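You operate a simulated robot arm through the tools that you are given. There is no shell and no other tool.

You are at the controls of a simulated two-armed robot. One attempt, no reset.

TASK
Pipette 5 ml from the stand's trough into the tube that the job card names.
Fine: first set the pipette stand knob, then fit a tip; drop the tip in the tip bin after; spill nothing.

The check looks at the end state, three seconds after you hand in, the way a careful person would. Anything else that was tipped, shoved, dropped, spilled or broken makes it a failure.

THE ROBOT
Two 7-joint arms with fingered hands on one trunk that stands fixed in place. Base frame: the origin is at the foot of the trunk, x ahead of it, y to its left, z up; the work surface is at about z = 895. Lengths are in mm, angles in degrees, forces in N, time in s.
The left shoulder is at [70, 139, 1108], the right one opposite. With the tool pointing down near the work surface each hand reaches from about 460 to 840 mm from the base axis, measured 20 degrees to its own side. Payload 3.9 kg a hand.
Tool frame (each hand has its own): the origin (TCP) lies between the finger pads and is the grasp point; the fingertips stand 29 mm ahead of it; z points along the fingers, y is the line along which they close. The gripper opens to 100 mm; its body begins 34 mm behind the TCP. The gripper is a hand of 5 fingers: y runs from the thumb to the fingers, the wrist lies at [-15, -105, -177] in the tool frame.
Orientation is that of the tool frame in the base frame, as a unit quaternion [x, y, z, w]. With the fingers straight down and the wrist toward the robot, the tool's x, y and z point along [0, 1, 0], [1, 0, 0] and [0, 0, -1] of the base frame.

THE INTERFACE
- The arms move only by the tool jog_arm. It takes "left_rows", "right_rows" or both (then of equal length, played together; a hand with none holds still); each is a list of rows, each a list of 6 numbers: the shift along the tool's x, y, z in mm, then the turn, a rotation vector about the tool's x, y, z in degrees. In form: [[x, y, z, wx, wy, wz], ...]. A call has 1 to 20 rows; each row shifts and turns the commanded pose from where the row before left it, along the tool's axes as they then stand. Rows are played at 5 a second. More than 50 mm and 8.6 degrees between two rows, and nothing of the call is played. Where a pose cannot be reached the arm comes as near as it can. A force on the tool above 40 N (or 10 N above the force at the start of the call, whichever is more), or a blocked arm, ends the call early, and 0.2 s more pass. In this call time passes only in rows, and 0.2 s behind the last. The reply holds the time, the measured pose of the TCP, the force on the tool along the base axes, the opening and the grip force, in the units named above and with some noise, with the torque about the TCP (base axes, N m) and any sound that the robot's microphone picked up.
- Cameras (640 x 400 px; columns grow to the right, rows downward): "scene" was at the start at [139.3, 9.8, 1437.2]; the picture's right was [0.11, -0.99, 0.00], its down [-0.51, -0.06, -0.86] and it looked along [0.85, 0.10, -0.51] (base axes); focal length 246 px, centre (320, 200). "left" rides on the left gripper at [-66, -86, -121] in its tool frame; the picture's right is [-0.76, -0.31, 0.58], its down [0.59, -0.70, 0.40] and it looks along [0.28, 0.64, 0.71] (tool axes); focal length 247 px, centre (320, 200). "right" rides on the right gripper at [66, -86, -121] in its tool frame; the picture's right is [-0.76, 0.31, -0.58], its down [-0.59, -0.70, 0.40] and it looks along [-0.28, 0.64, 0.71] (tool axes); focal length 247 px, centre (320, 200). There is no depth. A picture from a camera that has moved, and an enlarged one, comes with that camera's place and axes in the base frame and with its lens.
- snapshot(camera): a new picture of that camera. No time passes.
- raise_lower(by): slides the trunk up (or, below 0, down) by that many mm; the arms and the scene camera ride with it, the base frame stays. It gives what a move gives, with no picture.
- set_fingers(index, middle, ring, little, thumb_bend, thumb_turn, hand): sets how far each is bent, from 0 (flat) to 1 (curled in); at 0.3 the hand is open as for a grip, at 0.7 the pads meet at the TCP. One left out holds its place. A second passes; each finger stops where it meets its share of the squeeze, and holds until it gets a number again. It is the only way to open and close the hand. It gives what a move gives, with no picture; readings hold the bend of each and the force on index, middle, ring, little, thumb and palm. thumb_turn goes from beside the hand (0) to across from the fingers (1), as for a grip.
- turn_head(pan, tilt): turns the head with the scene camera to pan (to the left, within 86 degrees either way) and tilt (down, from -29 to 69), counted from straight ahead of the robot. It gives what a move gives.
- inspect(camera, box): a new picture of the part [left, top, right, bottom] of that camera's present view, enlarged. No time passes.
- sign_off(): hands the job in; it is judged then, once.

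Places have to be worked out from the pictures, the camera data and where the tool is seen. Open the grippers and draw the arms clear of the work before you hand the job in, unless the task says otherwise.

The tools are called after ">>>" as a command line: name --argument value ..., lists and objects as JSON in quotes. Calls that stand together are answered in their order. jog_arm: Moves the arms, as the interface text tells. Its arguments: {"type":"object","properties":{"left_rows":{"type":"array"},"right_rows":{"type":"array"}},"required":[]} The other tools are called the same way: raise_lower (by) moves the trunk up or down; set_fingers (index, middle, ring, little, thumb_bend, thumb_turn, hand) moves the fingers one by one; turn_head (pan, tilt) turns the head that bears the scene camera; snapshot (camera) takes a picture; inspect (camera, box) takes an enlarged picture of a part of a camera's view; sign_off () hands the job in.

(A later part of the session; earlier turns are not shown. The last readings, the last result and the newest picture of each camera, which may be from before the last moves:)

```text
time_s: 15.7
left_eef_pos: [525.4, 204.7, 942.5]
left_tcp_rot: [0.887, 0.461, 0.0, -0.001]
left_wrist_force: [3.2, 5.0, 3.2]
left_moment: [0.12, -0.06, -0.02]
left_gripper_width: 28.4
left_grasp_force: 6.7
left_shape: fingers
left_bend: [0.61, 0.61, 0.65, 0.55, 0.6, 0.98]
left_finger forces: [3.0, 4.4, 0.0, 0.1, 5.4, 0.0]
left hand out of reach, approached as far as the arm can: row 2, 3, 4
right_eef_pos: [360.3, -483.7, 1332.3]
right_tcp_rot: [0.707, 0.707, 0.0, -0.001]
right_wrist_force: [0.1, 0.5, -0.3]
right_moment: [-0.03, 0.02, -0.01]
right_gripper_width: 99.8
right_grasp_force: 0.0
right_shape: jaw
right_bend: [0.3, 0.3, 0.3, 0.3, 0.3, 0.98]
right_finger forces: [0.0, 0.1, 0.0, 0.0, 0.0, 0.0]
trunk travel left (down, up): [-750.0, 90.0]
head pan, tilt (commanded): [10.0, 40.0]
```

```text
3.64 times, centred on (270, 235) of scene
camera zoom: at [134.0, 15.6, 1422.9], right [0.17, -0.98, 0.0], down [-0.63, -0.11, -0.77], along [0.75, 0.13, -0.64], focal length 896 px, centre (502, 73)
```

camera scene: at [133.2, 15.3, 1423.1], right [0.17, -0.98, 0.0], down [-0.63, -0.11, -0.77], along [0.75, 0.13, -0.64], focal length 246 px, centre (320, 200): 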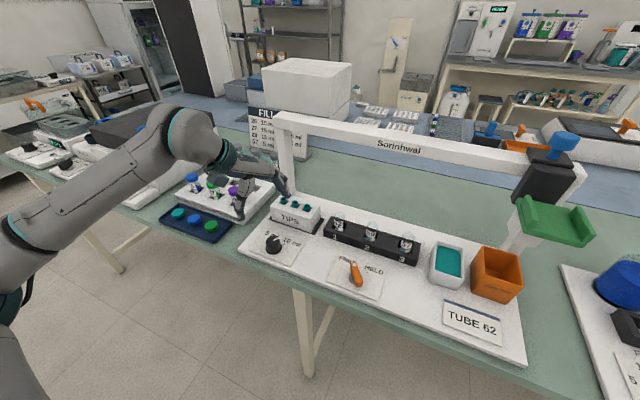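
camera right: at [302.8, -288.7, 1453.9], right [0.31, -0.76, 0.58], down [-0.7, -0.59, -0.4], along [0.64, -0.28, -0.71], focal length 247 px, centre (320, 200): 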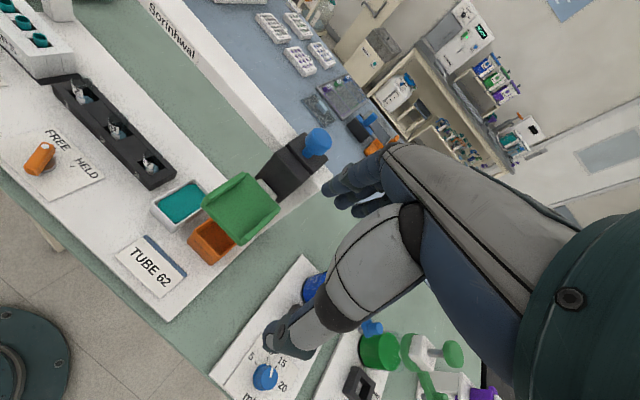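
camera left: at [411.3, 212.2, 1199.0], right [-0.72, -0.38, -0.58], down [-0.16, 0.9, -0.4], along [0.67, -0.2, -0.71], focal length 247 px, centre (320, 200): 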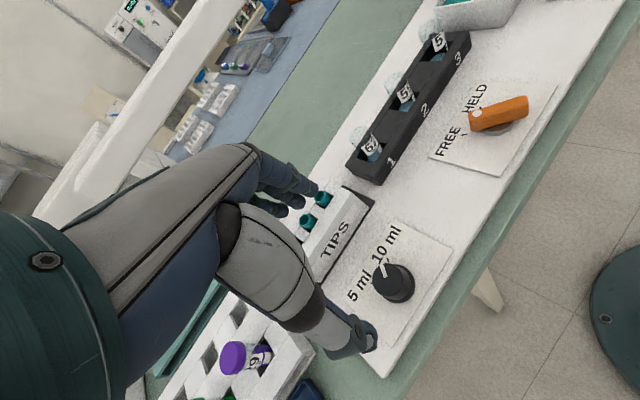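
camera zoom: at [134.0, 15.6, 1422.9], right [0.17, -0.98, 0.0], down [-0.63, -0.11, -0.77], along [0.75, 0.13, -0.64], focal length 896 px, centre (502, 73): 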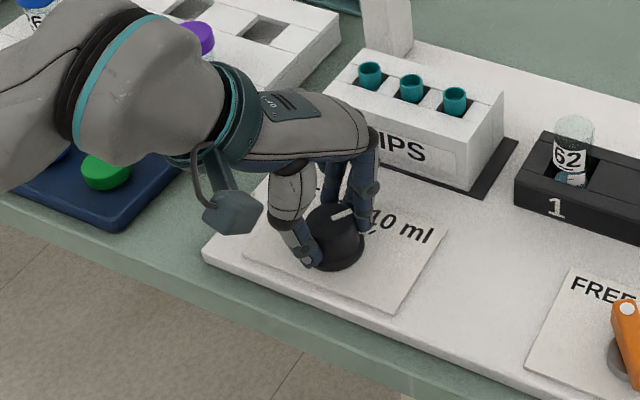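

The arm could not follow the turn in this posture (only ~5° and a 4 mm drift). I release the knob, lift, and check which posture allows the turn.

>>> set_fingers --hand "left" --index 0.4 --middle 0.4 --ring 0.4 --little 0.4 --thumb_bend 0.4

>>> jog_arm --left_rows '[[0, 0, -30, 0, 0, 0], [0, 0, -40, 0, 0, 0], [0, 0, -40, 0, 0, 0]]'

>>> inspect --camera "left" --box '[320, 180, 480, 300]'

>>> snapshot --camera "scene"

```text
time_s: 16.7
left_eef_pos: [526.7, 202.8, 943.3]
left_tcp_rot: [0.888, 0.46, 0.0, -0.002]
left_wrist_force: [0.0, 0.3, -0.7]
left_moment: [-0.01, 0.01, -0.01]
left_gripper_width: 74.1
left_grasp_force: 0.1
left_shape: fingers
left_bend: [0.4, 0.4, 0.4, 0.4, 0.4, 0.98]
left_finger forces: [0.0, 0.0, 0.0, 0.0, 0.0, 0.1]
right_eef_pos: [358.4, -483.8, 1331.5]
right_tcp_rot: [0.707, 0.707, 0.0, 0.0]
right_wrist_force: [-0.5, -1.0, -0.9]
right_moment: [0.02, 0.01, -0.02]
right_gripper_width: 99.6
right_grasp_force: 0.1
right_shape: jaw
right_bend: [0.3, 0.3, 0.3, 0.3, 0.3, 0.98]
right_finger forces: [0.0, 0.0, 0.0, 0.0, 0.0, 0.0]
trunk travel left (down, up): [-750.0, 90.0]
head pan, tilt (commanded): [10.0, 40.0]
```

```text
time_s: 17.5
left_eef_pos: [523.6, 204.3, 1053.2]
left_tcp_rot: [0.888, 0.461, 0.0, -0.002]
left_wrist_force: [-0.1, -0.4, 0.3]
left_moment: [0.01, -0.02, 0.05]
left_gripper_width: 74.5
left_grasp_force: 0.2
left_shape: fingers
left_bend: [0.4, 0.4, 0.4, 0.4, 0.4, 0.98]
left_finger forces: [0.0, 0.1, 0.0, 0.0, 0.1, 0.0]
right_eef_pos: [359.2, -484.1, 1332.2]
right_tcp_rot: [0.707, 0.707, 0.0, 0.001]
right_wrist_force: [-0.6, 0.1, -0.8]
right_moment: [0.0, -0.03, 0.02]
right_gripper_width: 99.7
right_grasp_force: 0.0
right_shape: jaw
right_bend: [0.3, 0.3, 0.3, 0.3, 0.3, 0.98]
right_finger forces: [0.1, 0.1, 0.0, 0.1, 0.0, 0.0]
trunk travel left (down, up): [-750.0, 90.0]
head pan, tilt (commanded): [10.0, 40.0]
```

```text
3.33 times, centred on (400, 240) of left
camera zoom: at [416.0, 199.5, 1173.5], right [-0.69, -0.44, -0.58], down [-0.24, 0.89, -0.4], along [0.69, -0.14, -0.71], focal length 823 px, centre (53, 67)
```

zoom: 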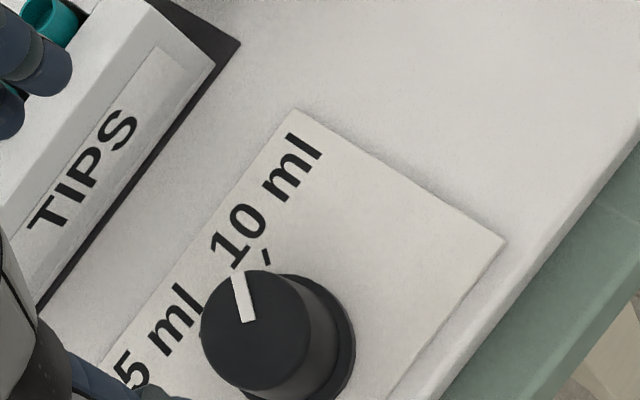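

```text
taken
camera scene: at [132.9, 14.1, 1423.0], right [0.17, -0.98, 0.0], down [-0.63, -0.11, -0.77], along [0.75, 0.13, -0.64], focal length 246 px, centre (320, 200)
```

scene: 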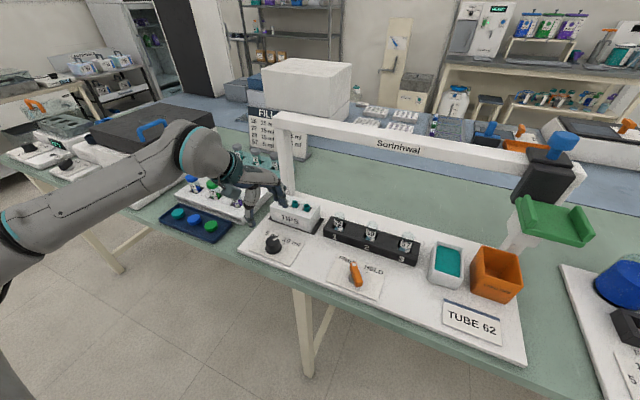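

The knob still points at 10 ml. I test the counter‑clockwise turn in free air at z≈1053 to see whether the arm can follow here.

>>> jog_arm --left_rows '[[0, 0, 0, 0, 0, -8], [0, 0, 0, 0, 0, -8], [0, 0, 0, 0, 0, -8], [0, 0, 0, 0, 0, -8]]'

```text
time_s: 18.5
left_eef_pos: [541.7, 198.6, 1068.0]
left_tcp_rot: [0.725, 0.688, 0.001, -0.007]
left_wrist_force: [0.1, 0.2, 0.1]
left_moment: [0.01, 0.0, -0.01]
left_gripper_width: 74.4
left_grasp_force: 0.1
left_shape: fingers
left_bend: [0.4, 0.4, 0.4, 0.4, 0.4, 0.98]
left_finger forces: [0.1, 0.0, 0.0, 0.0, 0.0, 0.0]
left hand out of reach, approached as far as the arm can: row 1, 2, 3, 4
right_eef_pos: [359.2, -485.1, 1330.8]
right_tcp_rot: [0.707, 0.707, 0.0, -0.001]
right_wrist_force: [0.4, -0.3, 0.2]
right_moment: [0.03, 0.05, 0.0]
right_gripper_width: 99.5
right_grasp_force: 0.0
right_shape: jaw
right_bend: [0.3, 0.3, 0.3, 0.3, 0.3, 0.98]
right_finger forces: [0.0, 0.0, 0.0, 0.0, 0.0, 0.0]
trunk travel left (down, up): [-750.0, 90.0]
head pan, tilt (commanded): [10.0, 40.0]
```

At the nominal orientation the arm is too folded (it drifted outward). The alternative is turning from a strongly clockwise pose (wrist out to the left) back to about 40° clockwise. I test that range in free air.

>>> jog_arm --left_rows '[[0, 0, 0, 0, 0, 8], [0, 0, 0, 0, 0, 8], [0, 0, 0, 0, 0, 8], [0, 0, 0, 0, 0, 8], [0, 0, 0, 0, 0, 8], [0, 0, 0, 0, 0, 8], [0, 0, 0, 0, 0, 8], [0, 0, 0, 0, 0, 8], [0, 0, 0, 0, 0, 8], [0, 0, 0, 0, 0, 8], [0, 0, 0, 0, 0, 8], [0, 0, 0, 0, 0, 8]]'

>>> snapshot --camera "scene"

>>> snapshot --camera "left"

```text
time_s: 21.1
left_eef_pos: [541.5, 197.9, 1067.1]
left_tcp_rot: [0.997, -0.081, -0.002, -0.001]
left_wrist_force: [0.4, -0.8, 0.0]
left_moment: [0.01, -0.02, 0.0]
left_gripper_width: 74.6
left_grasp_force: 0.1
left_shape: fingers
left_bend: [0.4, 0.4, 0.4, 0.4, 0.4, 0.98]
left_finger forces: [0.0, 0.0, 0.1, 0.0, 0.0, 0.0]
right_eef_pos: [358.9, -483.9, 1331.2]
right_tcp_rot: [0.707, 0.707, 0.0, 0.0]
right_wrist_force: [-0.4, -0.5, 0.1]
right_moment: [0.03, -0.02, 0.04]
right_gripper_width: 99.9
right_grasp_force: 0.0
right_shape: jaw
right_bend: [0.3, 0.3, 0.3, 0.3, 0.3, 0.98]
right_finger forces: [0.1, 0.0, 0.1, 0.1, 0.0, 0.1]
trunk travel left (down, up): [-750.0, 90.0]
head pan, tilt (commanded): [10.0, 40.0]
```

```text
taken
camera scene: at [133.7, 14.1, 1423.0], right [0.17, -0.98, 0.0], down [-0.63, -0.11, -0.77], along [0.75, 0.13, -0.64], focal length 246 px, centre (320, 200)
```

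scene: 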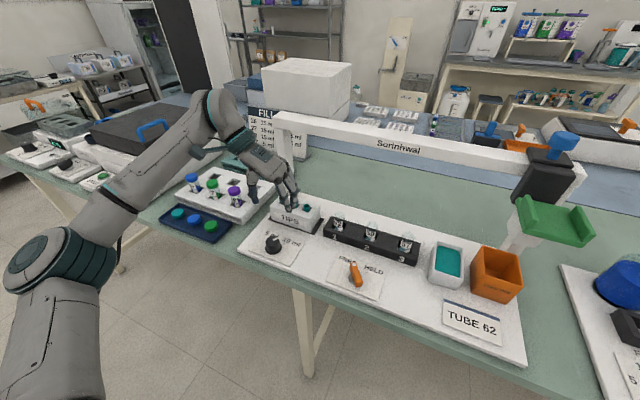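

```text
taken
camera left: at [490.2, 292.6, 1187.4], right [-0.7, 0.43, -0.58], down [0.69, 0.6, -0.4], along [0.18, -0.68, -0.71], focal length 247 px, centre (320, 200)
```

left: 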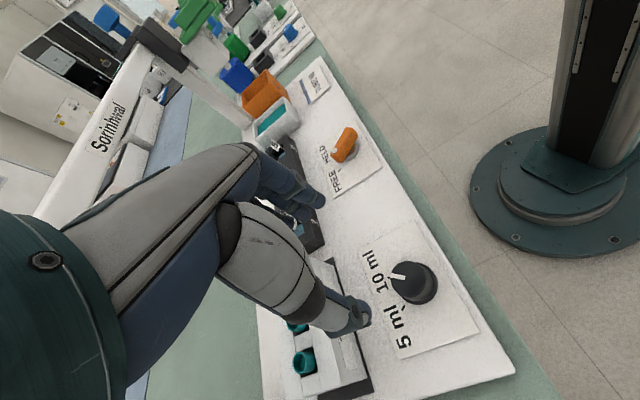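

The pose with the wrist to the left is reachable. I enlarge this new view to refine the knob centre from a second direction.

>>> inspect --camera "left" --box '[350, 230, 480, 330]'

```text
4.00 times, centred on (415, 280) of left
camera zoom: at [490.2, 292.6, 1187.4], right [-0.7, 0.43, -0.58], down [0.69, 0.6, -0.4], along [0.18, -0.68, -0.71], focal length 988 px, centre (-60, -120)
```

zoom: 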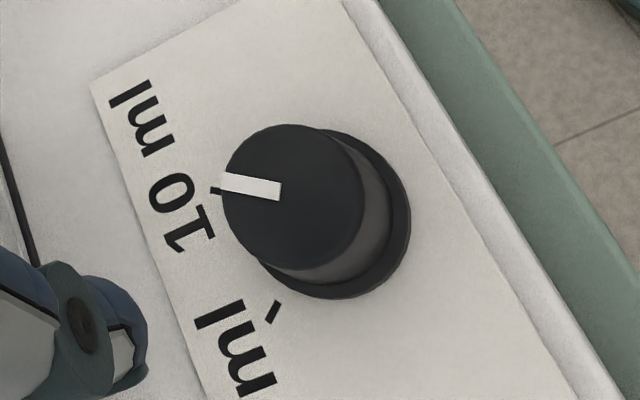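

All views now agree: knob centre ≈ (525.5, 209.5), top z≈930, ~35 mm wide, ticks ~68° apart. I move over it, turned to φ≈-20°, and descend to z≈985.

>>> jog_arm --left_rows '[[-17.7, -8.9, 0, 0, 0, 0], [0, 0, 0, 0, 0, 8], [0, 0, 40, 0, 0, 2.7], [0, 0, 40, 0, 0, 0]]'

>>> snapshot --camera "scene"

>>> snapshot --camera "left"

```text
time_s: 22.1
left_eef_pos: [525.8, 211.8, 985.5]
left_tcp_rot: [0.985, -0.173, -0.001, 0.0]
left_wrist_force: [0.4, 0.4, 0.5]
left_moment: [0.04, 0.02, 0.0]
left_gripper_width: 74.4
left_grasp_force: 0.1
left_shape: fingers
left_bend: [0.4, 0.4, 0.4, 0.4, 0.4, 0.98]
left_finger forces: [0.1, 0.0, 0.0, 0.0, 0.0, 0.0]
right_eef_pos: [358.9, -484.5, 1331.8]
right_tcp_rot: [0.707, 0.707, 0.0, 0.0]
right_wrist_force: [-0.8, -0.4, 0.0]
right_moment: [0.03, 0.02, -0.01]
right_gripper_width: 99.9
right_grasp_force: 0.0
right_shape: jaw
right_bend: [0.3, 0.3, 0.3, 0.3, 0.3, 0.98]
right_finger forces: [0.0, 0.0, 0.0, 0.0, 0.0, 0.0]
trunk travel left (down, up): [-750.0, 90.0]
head pan, tilt (commanded): [10.0, 40.0]
```

```text
taken
camera scene: at [133.6, 15.2, 1423.0], right [0.17, -0.98, 0.0], down [-0.63, -0.11, -0.77], along [0.75, 0.13, -0.64], focal length 246 px, centre (320, 200)
```

scene: 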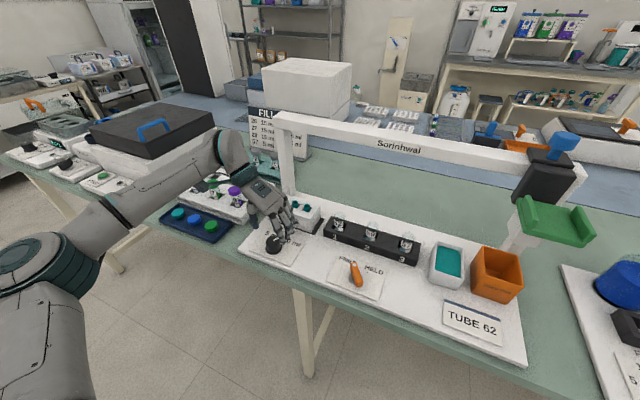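

```text
taken
camera left: at [492.8, 313.8, 1105.4], right [-0.61, 0.55, -0.58], down [0.79, 0.46, -0.4], along [0.05, -0.7, -0.71], focal length 247 px, centre (320, 200)
```

left: 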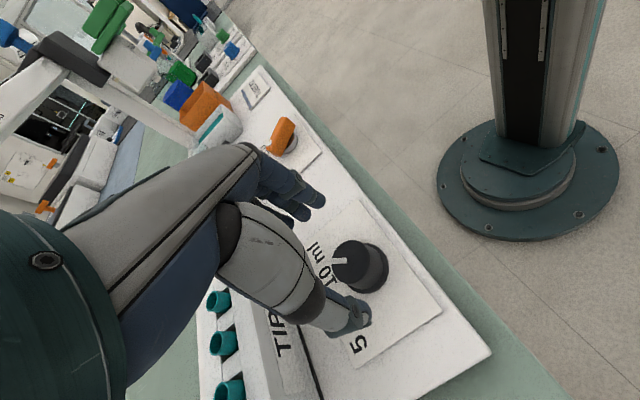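

The hand is above the knob. I correct 2 mm in y and descend to TCP z≈939.5, keeping fingertips just above the plate.

>>> jog_arm --left_rows '[[0.5, 2.3, 20, 0, 0, 0], [0, 0, 20, 0, 0, 0], [0, 0, 6, 0, 0, 0]]'

>>> inspect --camera "left" --box '[220, 180, 420, 360]'

>>> inspect --camera "scene" --box '[200, 180, 340, 290]'

```text
time_s: 22.9
left_eef_pos: [525.1, 208.1, 940.3]
left_tcp_rot: [0.985, -0.173, -0.001, -0.001]
left_wrist_force: [0.6, 0.1, 0.1]
left_moment: [0.0, 0.01, -0.02]
left_gripper_width: 74.5
left_grasp_force: 0.2
left_shape: fingers
left_bend: [0.4, 0.4, 0.4, 0.4, 0.4, 0.98]
left_finger forces: [0.0, 0.0, 0.0, 0.1, 0.0, 0.0]
right_eef_pos: [359.6, -484.3, 1331.5]
right_tcp_rot: [0.707, 0.707, 0.0, -0.001]
right_wrist_force: [0.3, 0.5, -1.3]
right_moment: [-0.03, 0.02, -0.01]
right_gripper_width: 99.7
right_grasp_force: 0.0
right_shape: jaw
right_bend: [0.3, 0.3, 0.3, 0.3, 0.3, 0.98]
right_finger forces: [0.0, 0.0, 0.0, 0.1, 0.0, 0.0]
trunk travel left (down, up): [-750.0, 90.0]
head pan, tilt (commanded): [10.0, 40.0]
```

```text
2.22 times, centred on (320, 270) of left
camera zoom: at [492.2, 310.9, 1060.8], right [-0.61, 0.55, -0.58], down [0.79, 0.46, -0.4], along [0.05, -0.7, -0.71], focal length 549 px, centre (320, 44)
```

zoom: 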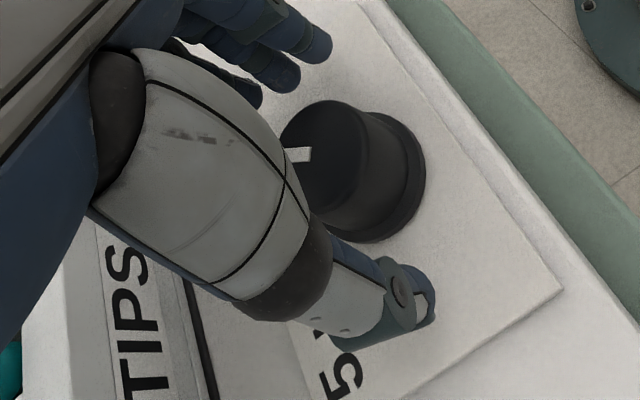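

```text
3.64 times, centred on (270, 235) of scene
camera zoom: at [133.3, 14.4, 1423.0], right [0.17, -0.98, 0.0], down [-0.63, -0.11, -0.77], along [0.75, 0.13, -0.64], focal length 896 px, centre (502, 73)
```

zoom: 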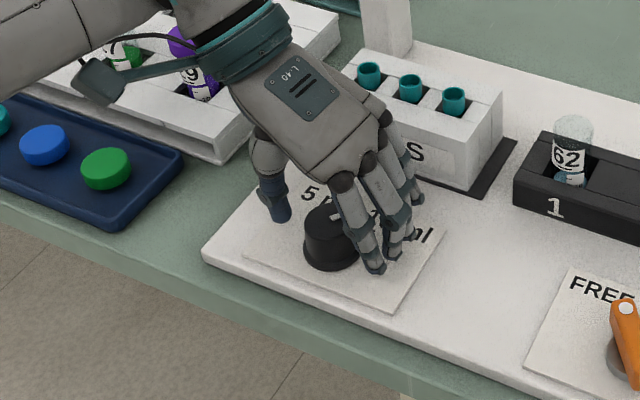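

Thumb and fingers straddle the knob. I close to grip it.

>>> set_fingers --hand "left" --index 0.66 --middle 0.66 --ring 0.6 --little 0.5 --thumb_bend 0.66

>>> inspect --camera "scene" --box '[200, 180, 340, 290]'

>>> inspect --camera "left" --box '[220, 180, 420, 360]'

```text
time_s: 23.9
left_eef_pos: [525.4, 207.2, 941.2]
left_tcp_rot: [0.985, -0.172, -0.001, -0.001]
left_wrist_force: [-0.4, -3.0, -1.3]
left_moment: [-0.04, 0.01, -0.01]
left_gripper_width: 29.3
left_grasp_force: 7.3
left_shape: fingers
left_bend: [0.6, 0.62, 0.6, 0.5, 0.6, 0.97]
left_finger forces: [5.1, 3.6, 0.1, 0.0, 6.3, 0.0]
right_eef_pos: [358.8, -484.8, 1330.9]
right_tcp_rot: [0.708, 0.707, 0.001, 0.0]
right_wrist_force: [-0.5, -0.5, 0.0]
right_moment: [-0.01, 0.01, -0.01]
right_gripper_width: 99.8
right_grasp_force: 0.1
right_shape: jaw
right_bend: [0.3, 0.3, 0.3, 0.3, 0.3, 0.98]
right_finger forces: [0.0, 0.1, 0.0, 0.0, 0.0, 0.0]
trunk travel left (down, up): [-750.0, 90.0]
head pan, tilt (commanded): [10.0, 40.0]
```

```text
3.64 times, centred on (270, 235) of scene
camera zoom: at [133.5, 14.1, 1423.0], right [0.17, -0.98, 0.0], down [-0.63, -0.11, -0.77], along [0.75, 0.13, -0.64], focal length 896 px, centre (502, 73)
```

zoom: 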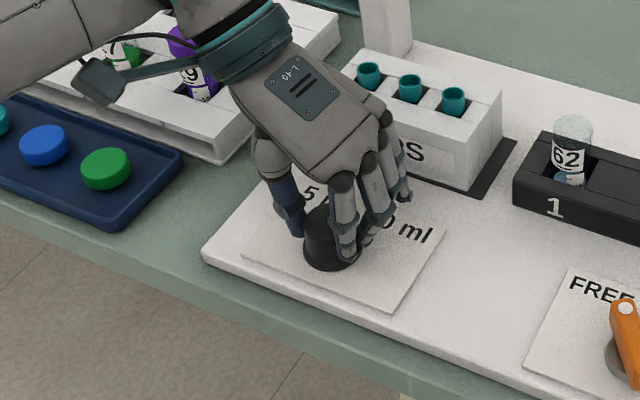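

```text
2.22 times, centred on (320, 270) of left
camera zoom: at [492.4, 310.5, 1061.0], right [-0.61, 0.55, -0.57], down [0.79, 0.46, -0.4], along [0.05, -0.7, -0.71], focal length 549 px, centre (320, 44)
```

zoom: 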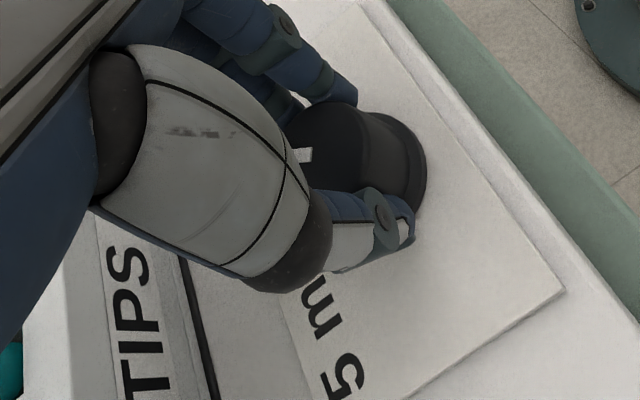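

The grip is balanced (index 5, middle 4, thumb 6 N). I turn counter‑clockwise by 32° first.

>>> jog_arm --left_rows '[[0, 0, 0, 0, 0, -8], [0, 0, 0, 0, 0, -8], [0, 0, 0, 0, 0, -8], [0, 0, 0, 0, 0, -8]]'

>>> inspect --camera "left" --box '[220, 180, 420, 360]'

>>> inspect --camera "scene" --box '[200, 180, 340, 290]'

```text
time_s: 24.9
left_eef_pos: [525.2, 206.5, 939.3]
left_tcp_rot: [0.994, 0.107, 0.0, -0.001]
left_wrist_force: [2.0, -3.5, -0.3]
left_moment: [-0.06, -0.08, -0.06]
left_gripper_width: 29.4
left_grasp_force: 7.7
left_shape: fingers
left_bend: [0.6, 0.62, 0.6, 0.5, 0.6, 0.97]
left_finger forces: [5.1, 4.6, 0.0, 0.0, 5.6, 0.0]
right_eef_pos: [359.4, -484.4, 1330.7]
right_tcp_rot: [0.707, 0.707, 0.0, 0.0]
right_wrist_force: [-0.5, 0.2, -0.2]
right_moment: [-0.02, -0.03, 0.01]
right_gripper_width: 99.6
right_grasp_force: 0.1
right_shape: jaw
right_bend: [0.3, 0.3, 0.3, 0.3, 0.3, 0.98]
right_finger forces: [0.0, 0.0, 0.1, 0.0, 0.0, 0.0]
trunk travel left (down, up): [-750.0, 90.0]
head pan, tilt (commanded): [10.0, 40.0]
```

```text
2.22 times, centred on (320, 270) of left
camera zoom: at [442.9, 276.6, 1061.2], right [-0.81, 0.14, -0.58], down [0.43, 0.81, -0.4], along [0.41, -0.57, -0.71], focal length 549 px, centre (320, 44)
```

zoom: 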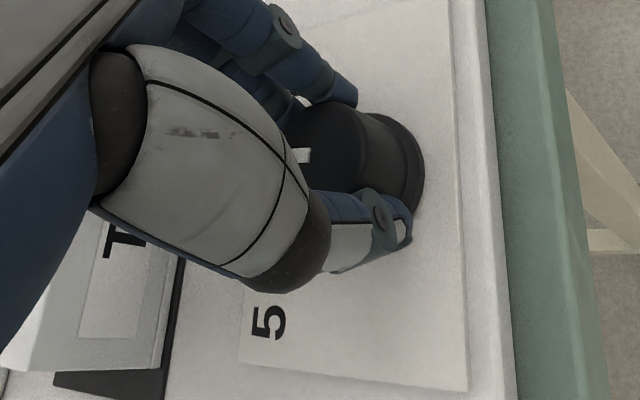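

```text
3.64 times, centred on (270, 235) of scene
camera zoom: at [134.0, 14.0, 1423.0], right [0.17, -0.98, 0.0], down [-0.63, -0.11, -0.77], along [0.75, 0.13, -0.64], focal length 896 px, centre (502, 73)
```

zoom: 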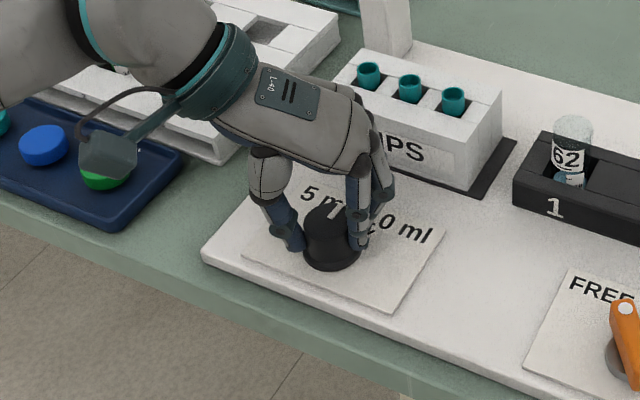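

The knob turns with the hand. I continue with 36° more (total 68°).

>>> jog_arm --left_rows '[[0, 0, 0, 0, 0, -8], [0, 0, 0, 0, 0, -8], [0, 0, 0, 0, 0, -8], [0, 0, 0, 0, 0, -8], [0, 0, 0, 0, 0, -4]]'

>>> inspect --camera "scene" --box '[220, 200, 320, 280]'

```text
time_s: 26.1
left_eef_pos: [526.6, 207.3, 941.4]
left_tcp_rot: [0.913, 0.408, 0.0, -0.001]
left_wrist_force: [6.6, -3.3, 0.9]
left_moment: [-0.06, -0.19, -0.01]
left_gripper_width: 29.4
left_grasp_force: 9.0
left_shape: fingers
left_bend: [0.6, 0.61, 0.6, 0.5, 0.61, 0.97]
left_finger forces: [6.8, 5.6, 0.0, 0.0, 4.7, 0.0]
right_eef_pos: [360.0, -485.8, 1330.1]
right_tcp_rot: [0.707, 0.707, 0.001, 0.0]
right_wrist_force: [-0.6, 0.4, -0.1]
right_moment: [-0.02, 0.0, -0.01]
right_gripper_width: 99.8
right_grasp_force: 0.1
right_shape: jaw
right_bend: [0.3, 0.3, 0.3, 0.3, 0.3, 0.98]
right_finger forces: [0.0, 0.0, 0.1, 0.0, 0.0, 0.0]
trunk travel left (down, up): [-750.0, 90.0]
head pan, tilt (commanded): [10.0, 40.0]
```

```text
5.00 times, centred on (270, 240) of scene
camera zoom: at [134.7, 13.7, 1422.9], right [0.17, -0.98, 0.0], down [-0.63, -0.11, -0.77], along [0.75, 0.13, -0.64], focal length 1232 px, centre (570, 0)
```

zoom: 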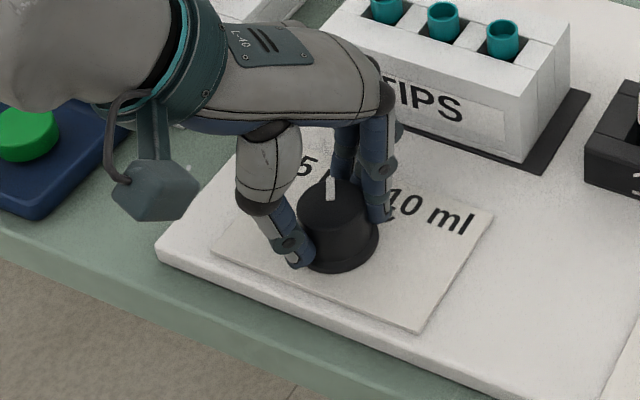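

The hand completed the 68° turn. I release, lift and check where the pointer stands.

>>> set_fingers --hand "left" --index 0.4 --middle 0.4 --ring 0.4 --little 0.4 --thumb_bend 0.4

>>> jog_arm --left_rows '[[0, 0, -30, 0, 0, 0], [0, 0, -40, 0, 0, 0], [0, 0, -40, 0, 0, 0], [0, 0, -40, 0, 0, 0]]'

>>> snapshot --camera "left"

>>> inspect --camera "left" --box '[320, 210, 460, 310]'

>>> inspect --camera "scene" --box '[220, 200, 320, 280]'

```text
time_s: 27.1
left_eef_pos: [525.0, 207.9, 941.3]
left_tcp_rot: [0.913, 0.407, -0.001, -0.001]
left_wrist_force: [0.3, -0.6, -0.5]
left_moment: [0.0, 0.01, -0.01]
left_gripper_width: 74.6
left_grasp_force: 0.0
left_shape: fingers
left_bend: [0.4, 0.4, 0.4, 0.4, 0.4, 0.97]
left_finger forces: [0.1, 0.1, 0.0, 0.0, 0.0, 0.0]
right_eef_pos: [359.1, -484.1, 1332.0]
right_tcp_rot: [0.707, 0.707, 0.0, 0.001]
right_wrist_force: [0.7, -0.5, 0.7]
right_moment: [0.01, 0.0, 0.02]
right_gripper_width: 100.0
right_grasp_force: 0.0
right_shape: jaw
right_bend: [0.3, 0.3, 0.3, 0.3, 0.3, 0.98]
right_finger forces: [0.0, 0.0, 0.0, 0.1, 0.0, 0.1]
trunk travel left (down, up): [-750.0, 90.0]
head pan, tilt (commanded): [10.0, 40.0]
```

```text
time_s: 28.1
left_eef_pos: [524.1, 207.7, 1091.6]
left_tcp_rot: [0.913, 0.407, -0.001, -0.002]
left_wrist_force: [0.2, -0.1, 0.2]
left_moment: [-0.01, 0.0, -0.02]
left_gripper_width: 74.7
left_grasp_force: 0.1
left_shape: fingers
left_bend: [0.4, 0.4, 0.4, 0.4, 0.4, 0.98]
left_finger forces: [0.1, 0.0, 0.0, 0.1, 0.1, 0.0]
right_eef_pos: [358.4, -484.4, 1331.9]
right_tcp_rot: [0.707, 0.707, 0.0, 0.0]
right_wrist_force: [-0.5, 0.0, 0.7]
right_moment: [0.06, 0.01, -0.05]
right_gripper_width: 99.7
right_grasp_force: 0.0
right_shape: jaw
right_bend: [0.3, 0.3, 0.3, 0.3, 0.3, 0.98]
right_finger forces: [0.1, 0.0, 0.1, 0.0, 0.1, 0.1]
trunk travel left (down, up): [-750.0, 90.0]
head pan, tilt (commanded): [10.0, 40.0]
```

```text
taken
camera left: at [415.9, 215.2, 1212.1], right [-0.73, -0.36, -0.58], down [-0.13, 0.91, -0.4], along [0.67, -0.22, -0.71], focal length 247 px, centre (320, 200)
```

left: 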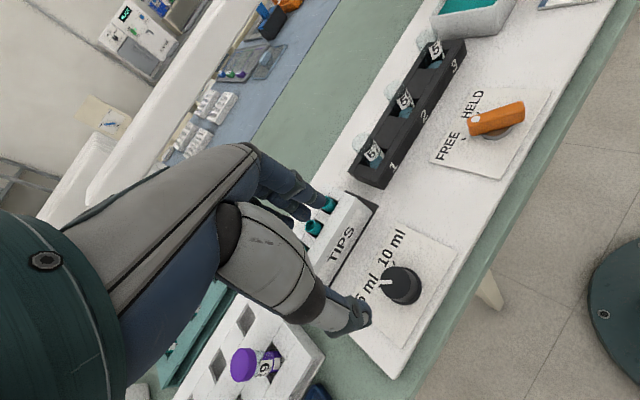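

```text
4.00 times, centred on (390, 260) of left
camera zoom: at [415.9, 215.2, 1212.1], right [-0.73, -0.36, -0.58], down [-0.13, 0.91, -0.4], along [0.67, -0.22, -0.71], focal length 988 px, centre (40, -40)
```

zoom: 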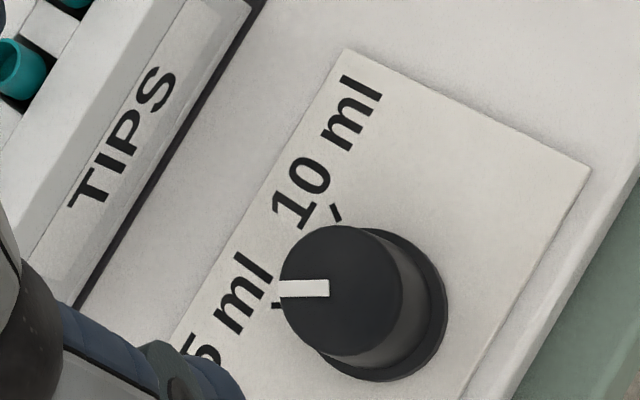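

```text
5.00 times, centred on (270, 240) of scene
camera zoom: at [132.9, 13.8, 1423.0], right [0.17, -0.98, 0.0], down [-0.63, -0.11, -0.77], along [0.75, 0.13, -0.64], focal length 1232 px, centre (570, 0)
```

zoom: 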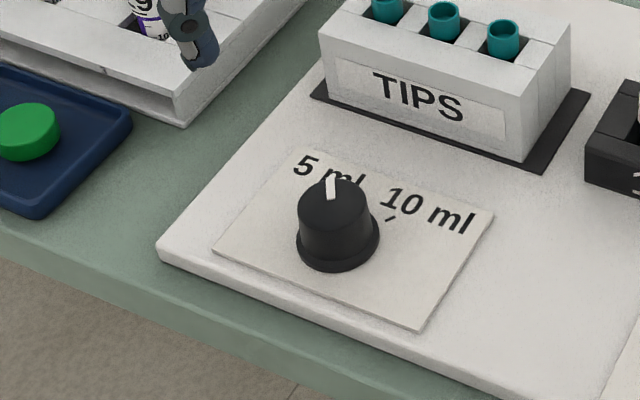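

The pointer is now on the 5 ml tick (≈19° vs tick ≈18–22°). Next I study the carriage: I raise the left hand to z≈1270, turn it so its closing line runs along the beam, and bring it toward the green pad for close views.

>>> jog_arm --left_rows '[[0, 0, -45, 0, 0, 8], [0, 0, -45, 0, 0, 8], [0, 0, -45, 0, 0, 8], [0, 0, -45, 0, 0, 8], [0, 0, 0, 0, 0, 8], [0, 0, 0, 0, 0, 8], [0, 0, 0, 0, 0, 8], [0, 0, 0, 0, 0, 4.6]]'

>>> jog_arm --left_rows '[[0, 48, 0, 0, 0, 0], [0, 48, 0, 0, 0, 0], [0, 48, 0, 0, 0, 0], [0, 48, 0, 0, 0, 0], [0, 48, 0, 0, 0, 0]]'

>>> snapshot --camera "left"

>>> snapshot --camera "scene"

```text
time_s: 29.9
left_eef_pos: [524.3, 206.2, 1271.7]
left_tcp_rot: [0.994, -0.109, -0.001, 0.0]
left_wrist_force: [-0.6, 0.5, 0.1]
left_moment: [0.01, 0.03, -0.03]
left_gripper_width: 74.6
left_grasp_force: 0.0
left_shape: fingers
left_bend: [0.4, 0.4, 0.4, 0.4, 0.4, 0.98]
left_finger forces: [0.0, 0.0, 0.1, 0.0, 0.1, 0.0]
right_eef_pos: [359.5, -484.7, 1330.6]
right_tcp_rot: [0.707, 0.707, 0.001, 0.001]
right_wrist_force: [0.7, 0.3, -0.3]
right_moment: [0.0, 0.01, -0.01]
right_gripper_width: 99.7
right_grasp_force: 0.1
right_shape: jaw
right_bend: [0.3, 0.3, 0.3, 0.3, 0.3, 0.98]
right_finger forces: [0.0, 0.0, 0.1, 0.0, 0.0, 0.1]
trunk travel left (down, up): [-750.0, 90.0]
head pan, tilt (commanded): [10.0, 40.0]
```

```text
time_s: 31.1
left_eef_pos: [473.0, -28.7, 1271.2]
left_tcp_rot: [0.994, -0.108, -0.001, -0.002]
left_wrist_force: [-0.4, 0.4, 0.5]
left_moment: [0.01, 0.01, 0.02]
left_gripper_width: 74.5
left_grasp_force: 0.0
left_shape: fingers
left_bend: [0.4, 0.4, 0.4, 0.4, 0.4, 0.98]
left_finger forces: [0.0, 0.0, 0.0, 0.0, 0.0, 0.1]
right_eef_pos: [359.5, -485.6, 1331.3]
right_tcp_rot: [0.707, 0.707, 0.0, -0.001]
right_wrist_force: [-0.6, -0.2, 0.4]
right_moment: [0.05, 0.01, 0.01]
right_gripper_width: 99.6
right_grasp_force: 0.2
right_shape: jaw
right_bend: [0.3, 0.3, 0.3, 0.3, 0.3, 0.98]
right_finger forces: [0.1, 0.0, 0.0, 0.0, 0.0, 0.1]
trunk travel left (down, up): [-750.0, 90.0]
head pan, tilt (commanded): [10.0, 40.0]
```

```text
taken
camera left: at [427.8, 69.4, 1389.4], right [-0.67, 0.46, -0.57], down [0.73, 0.56, -0.4], along [0.14, -0.69, -0.71], focal length 247 px, centre (320, 200)
```

left: 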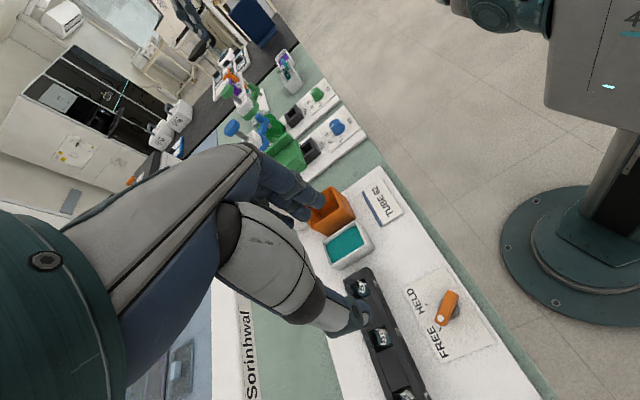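

```text
taken
camera scene: at [133.3, 12.3, 1423.0], right [0.17, -0.98, 0.0], down [-0.63, -0.11, -0.77], along [0.75, 0.13, -0.64], focal length 246 px, centre (320, 200)
```

scene: 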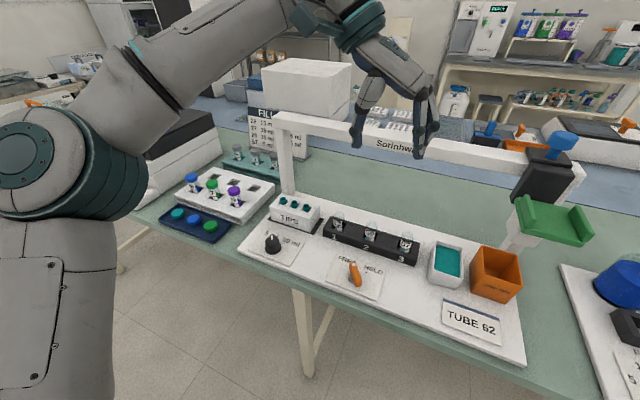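

The left arm follows well. I turn the right hand toward the carriage (in place, high) so that its camera looks at the pad and nozzle from the right side.

>>> jog_arm --right_rows '[[0, 0, 0, 0, 0, -8], [0, 0, 0, 0, 0, -8], [0, 0, 0, 0, 0, -8], [0, 0, 0, 0, 0, -8], [0, 0, 0, 0, 0, -8], [0, 0, 0, 0, 0, -8], [0, 0, 0, 0, 0, -8], [0, 0, 0, 0, 0, -8], [0, 0, 0, 0, 0, -8], [0, 0, 0, 0, 0, -5.6]]'

>>> snapshot --camera "right"

```text
time_s: 33.3
left_eef_pos: [473.7, -26.6, 1268.8]
left_tcp_rot: [0.994, -0.109, -0.001, -0.001]
left_wrist_force: [-0.1, -0.7, 0.0]
left_moment: [-0.02, 0.02, 0.01]
left_gripper_width: 74.5
left_grasp_force: 0.0
left_shape: fingers
left_bend: [0.4, 0.4, 0.4, 0.4, 0.4, 0.98]
left_finger forces: [0.1, 0.0, 0.0, 0.1, 0.0, 0.0]
right_eef_pos: [393.2, -472.0, 1311.3]
right_tcp_rot: [0.2, 0.98, 0.0, -0.005]
right_wrist_force: [-0.3, -0.6, 0.3]
right_moment: [-0.01, -0.02, 0.01]
right_gripper_width: 99.9
right_grasp_force: 0.1
right_shape: jaw
right_bend: [0.3, 0.3, 0.3, 0.3, 0.3, 0.98]
right_finger forces: [0.0, 0.0, 0.1, 0.0, 0.0, 0.0]
right hand out of reach, approached as far as the arm can: row 6, 7, 8, 9, 10
trunk travel left (down, up): [-750.0, 90.0]
head pan, tilt (commanded): [10.0, 40.0]
```

```text
taken
camera right: at [301.7, -526.4, 1433.2], right [0.82, -0.01, 0.57], down [0.26, -0.88, -0.4], along [0.51, 0.48, -0.72], focal length 247 px, centre (320, 200)
```

right: 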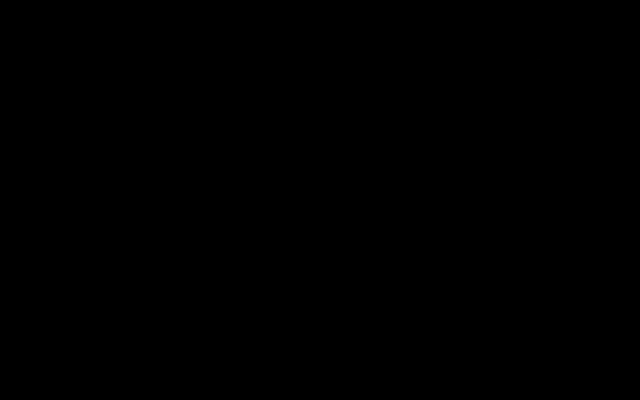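

The right camera is black, probably covered by its own arm in this folded pose. I turn the head to the right to see.

>>> turn_head --pan -40 --tilt 35

>>> snapshot --camera "scene"

```text
time_s: 34.5
left_eef_pos: [472.9, -25.6, 1269.7]
left_tcp_rot: [0.994, -0.11, -0.001, -0.001]
left_wrist_force: [0.9, -0.1, 0.7]
left_moment: [0.03, -0.01, 0.02]
left_gripper_width: 74.4
left_grasp_force: 0.0
left_shape: fingers
left_bend: [0.4, 0.4, 0.4, 0.4, 0.4, 0.98]
left_finger forces: [0.0, 0.0, 0.0, 0.1, 0.1, 0.1]
right_eef_pos: [394.5, -471.2, 1311.6]
right_tcp_rot: [0.2, 0.98, -0.001, -0.005]
right_wrist_force: [0.0, -1.2, 0.2]
right_moment: [-0.01, -0.01, -0.02]
right_gripper_width: 99.9
right_grasp_force: 0.1
right_shape: jaw
right_bend: [0.3, 0.3, 0.3, 0.3, 0.3, 0.98]
right_finger forces: [0.0, 0.0, 0.0, 0.1, 0.0, 0.1]
trunk travel left (down, up): [-750.0, 90.0]
head pan, tilt (commanded): [-40.0, 35.0]
```

```text
taken
camera scene: at [117.3, -56.7, 1430.6], right [-0.64, -0.77, 0.0], down [-0.44, 0.37, -0.82], along [0.63, -0.53, -0.57], focal length 246 px, centre (320, 200)
```

scene: 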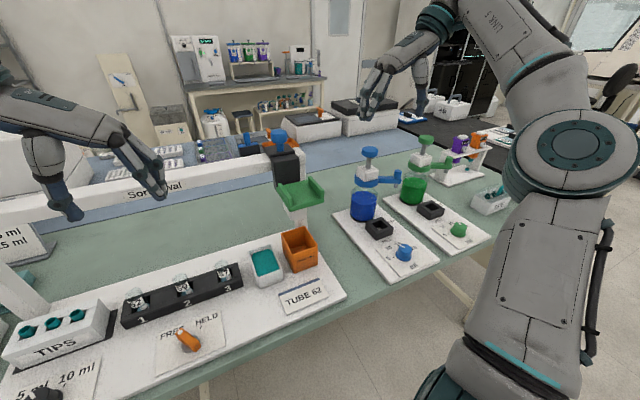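

The right arm is too folded there. I move the right hand 90 mm forward and a bit right (still high, z≈1310) to unfold it and view again.

>>> jog_arm --right_rows '[[-40, 20, 0, 0, 0, 0], [-40, 20, 0, 0, 0, 0], [-20, -10, 0, 0, 0, 0]]'

>>> snapshot --camera "right"

```text
time_s: 35.3
left_eef_pos: [474.2, -26.0, 1269.4]
left_tcp_rot: [0.994, -0.109, -0.001, -0.001]
left_wrist_force: [0.4, 1.0, -1.0]
left_moment: [0.02, 0.02, 0.02]
left_gripper_width: 74.5
left_grasp_force: 0.1
left_shape: fingers
left_bend: [0.4, 0.4, 0.4, 0.4, 0.4, 0.98]
left_finger forces: [0.0, 0.0, 0.0, 0.0, 0.1, 0.0]
right_eef_pos: [405.5, -470.8, 1311.2]
right_tcp_rot: [0.201, 0.98, -0.001, -0.003]
right_wrist_force: [0.4, 0.7, 0.6]
right_moment: [0.03, 0.01, 0.02]
right_gripper_width: 100.0
right_grasp_force: 0.1
right_shape: jaw
right_bend: [0.3, 0.3, 0.3, 0.3, 0.3, 0.98]
right_finger forces: [0.1, 0.0, 0.1, 0.1, 0.0, 0.0]
right hand out of reach, approached as far as the arm can: row 1, 2, 3
trunk travel left (down, up): [-750.0, 90.0]
head pan, tilt (commanded): [-40.0, 35.0]
```

```text
taken
camera right: at [313.3, -523.7, 1433.7], right [0.82, -0.01, 0.57], down [0.26, -0.88, -0.4], along [0.51, 0.48, -0.72], focal length 247 px, centre (320, 200)
```

right: 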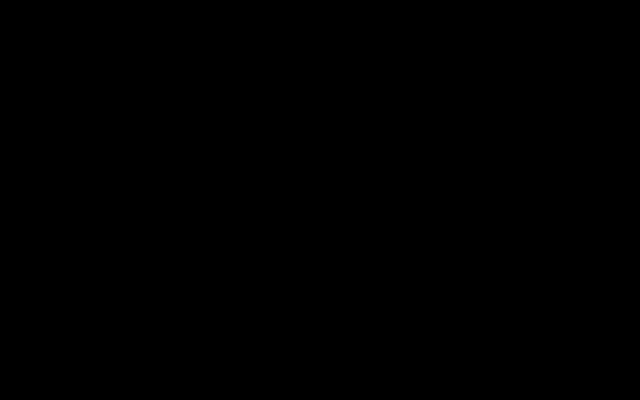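

The right arm is at a limit in this orientation, so I turn it back toward nominal (+56°) and check its view.

>>> jog_arm --right_rows '[[0, 0, 0, 0, 0, 8], [0, 0, 0, 0, 0, 8], [0, 0, 0, 0, 0, 8], [0, 0, 0, 0, 0, 8], [0, 0, 0, 0, 0, 8], [0, 0, 0, 0, 0, 8], [0, 0, 0, 0, 0, 8]]'

>>> snapshot --camera "right"

>>> snapshot --camera "scene"

```text
time_s: 36.9
left_eef_pos: [473.7, -25.6, 1269.1]
left_tcp_rot: [0.994, -0.108, -0.001, -0.001]
left_wrist_force: [0.2, 1.1, 0.7]
left_moment: [0.04, -0.04, -0.02]
left_gripper_width: 74.5
left_grasp_force: 0.1
left_shape: fingers
left_bend: [0.4, 0.4, 0.4, 0.4, 0.4, 0.98]
left_finger forces: [0.0, 0.0, 0.0, 0.0, 0.1, 0.0]
right_eef_pos: [408.1, -470.2, 1308.0]
right_tcp_rot: [0.638, 0.77, -0.002, -0.004]
right_wrist_force: [-0.1, 1.2, 0.5]
right_moment: [0.01, -0.03, -0.02]
right_gripper_width: 99.5
right_grasp_force: 0.0
right_shape: jaw
right_bend: [0.3, 0.3, 0.3, 0.3, 0.3, 0.98]
right_finger forces: [0.0, 0.0, 0.0, 0.1, 0.0, 0.0]
right hand out of reach, approached as far as the arm can: row 1
trunk travel left (down, up): [-750.0, 90.0]
head pan, tilt (commanded): [-40.0, 35.0]
```

```text
taken
camera right: at [312.9, -422.0, 1429.6], right [0.45, -0.69, 0.57], down [-0.58, -0.71, -0.4], along [0.68, -0.16, -0.72], focal length 247 px, centre (320, 200)
```

right: 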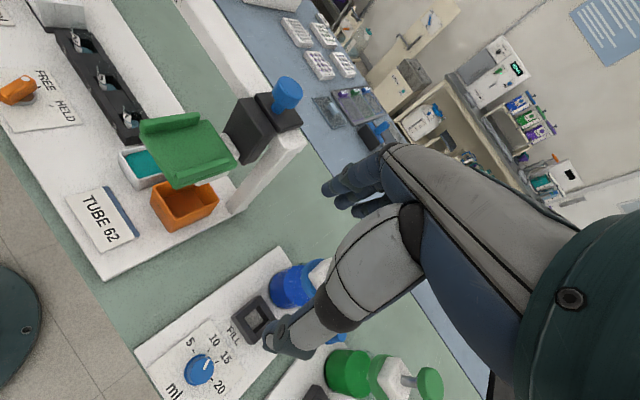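

```text
taken
camera scene: at [117.2, -56.9, 1430.6], right [-0.64, -0.77, 0.0], down [-0.44, 0.37, -0.82], along [0.63, -0.53, -0.57], focal length 246 px, centre (320, 200)
```

scene: 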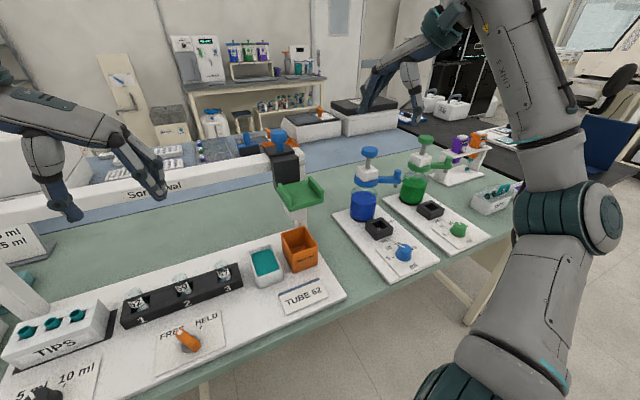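

Now the right camera sees the carriage from the right-front. I enlarge it.

>>> inspect --camera "right" --box '[110, 60, 320, 250]'

```text
2.11 times, centred on (215, 155) of right
camera zoom: at [312.9, -422.0, 1429.6], right [0.45, -0.69, 0.57], down [-0.58, -0.71, -0.4], along [0.68, -0.16, -0.72], focal length 520 px, centre (541, 295)
```

zoom: 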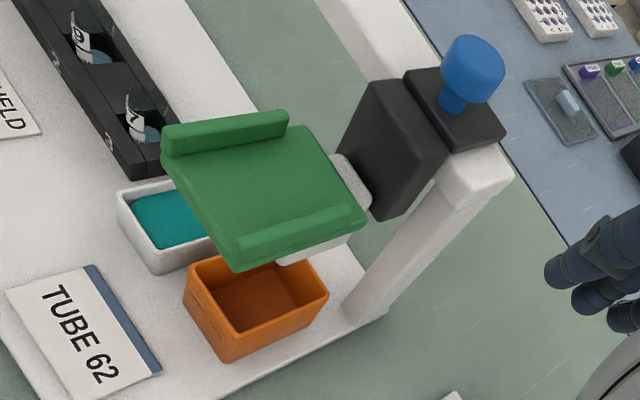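

I judge the pad spans n 505–574 (depth), e −161…−238 along the beam, floor z≈1136, walls to ≈1155; stations along e: bin −202, trough −106, tubes 1/88/172, tips 263/299/334. I bring the left hand above the pad's left wall (e≈−166, n≈540) at z≈1269.

>>> jog_arm --left_rows '[[12, 46, 0, 0, 0, 0], [15, 46, 0, 0, 0, 0], [15, 46, 0, 0, 0, 0], [15, 46, 0, 0, 0, 0], [15, 46, 0, 0, 0, 0], [0, 13, 0, 0, 0, 0]]'

>>> snapshot --camera "left"

>>> snapshot --camera "right"

>>> snapshot --camera "scene"

```text
time_s: 38.3
left_eef_pos: [456.8, -216.6, 1259.9]
left_tcp_rot: [0.994, -0.105, 0.001, 0.004]
left_wrist_force: [-0.4, 0.5, 0.4]
left_moment: [0.0, 0.01, -0.01]
left_gripper_width: 75.1
left_grasp_force: 0.0
left_shape: fingers
left_bend: [0.4, 0.4, 0.4, 0.4, 0.4, 0.98]
left_finger forces: [0.1, 0.1, 0.1, 0.0, 0.0, 0.1]
left hand out of reach, approached as far as the arm can: row 3, 4, 5
right_eef_pos: [408.2, -472.0, 1306.0]
right_tcp_rot: [0.636, 0.772, -0.001, -0.004]
right_wrist_force: [0.4, -0.7, -0.4]
right_moment: [0.02, -0.01, -0.02]
right_gripper_width: 99.8
right_grasp_force: 0.0
right_shape: jaw
right_bend: [0.3, 0.3, 0.3, 0.3, 0.3, 0.98]
right_finger forces: [0.0, 0.1, 0.1, 0.1, 0.0, 0.0]
trunk travel left (down, up): [-750.0, 90.0]
head pan, tilt (commanded): [-40.0, 35.0]
```

```text
taken
camera left: at [410.3, -118.5, 1379.9], right [-0.68, 0.45, -0.58], down [0.72, 0.56, -0.4], along [0.14, -0.69, -0.71], focal length 247 px, centre (320, 200)
```

left: 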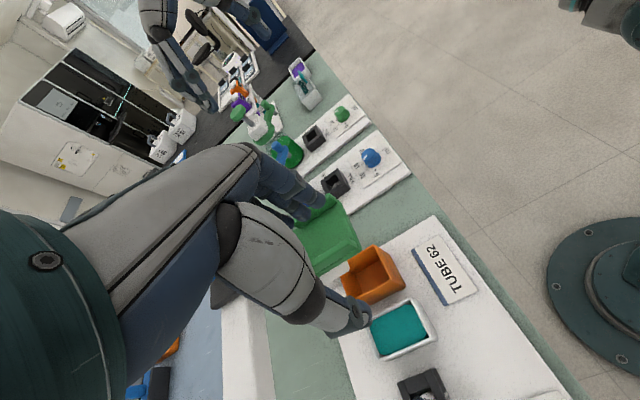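

```text
taken
camera right: at [312.4, -424.6, 1428.8], right [0.45, -0.69, 0.57], down [-0.58, -0.71, -0.4], along [0.68, -0.15, -0.72], focal length 247 px, centre (320, 200)
```

right: 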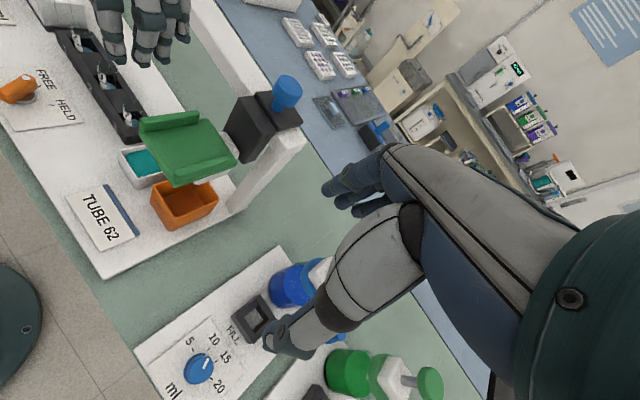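

```text
taken
camera scene: at [116.8, -59.2, 1430.5], right [-0.64, -0.77, 0.0], down [-0.44, 0.37, -0.82], along [0.63, -0.53, -0.57], focal length 246 px, centre (320, 200)
```

scene: 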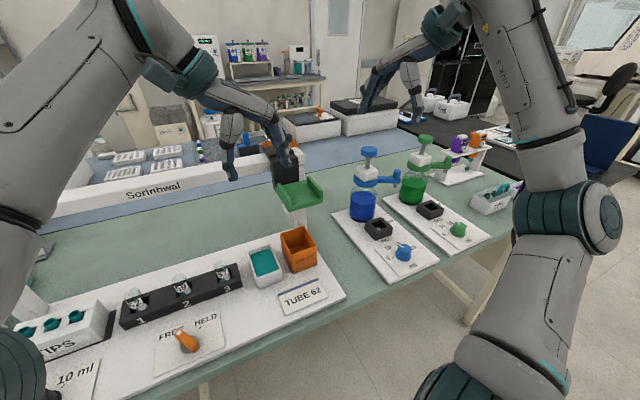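

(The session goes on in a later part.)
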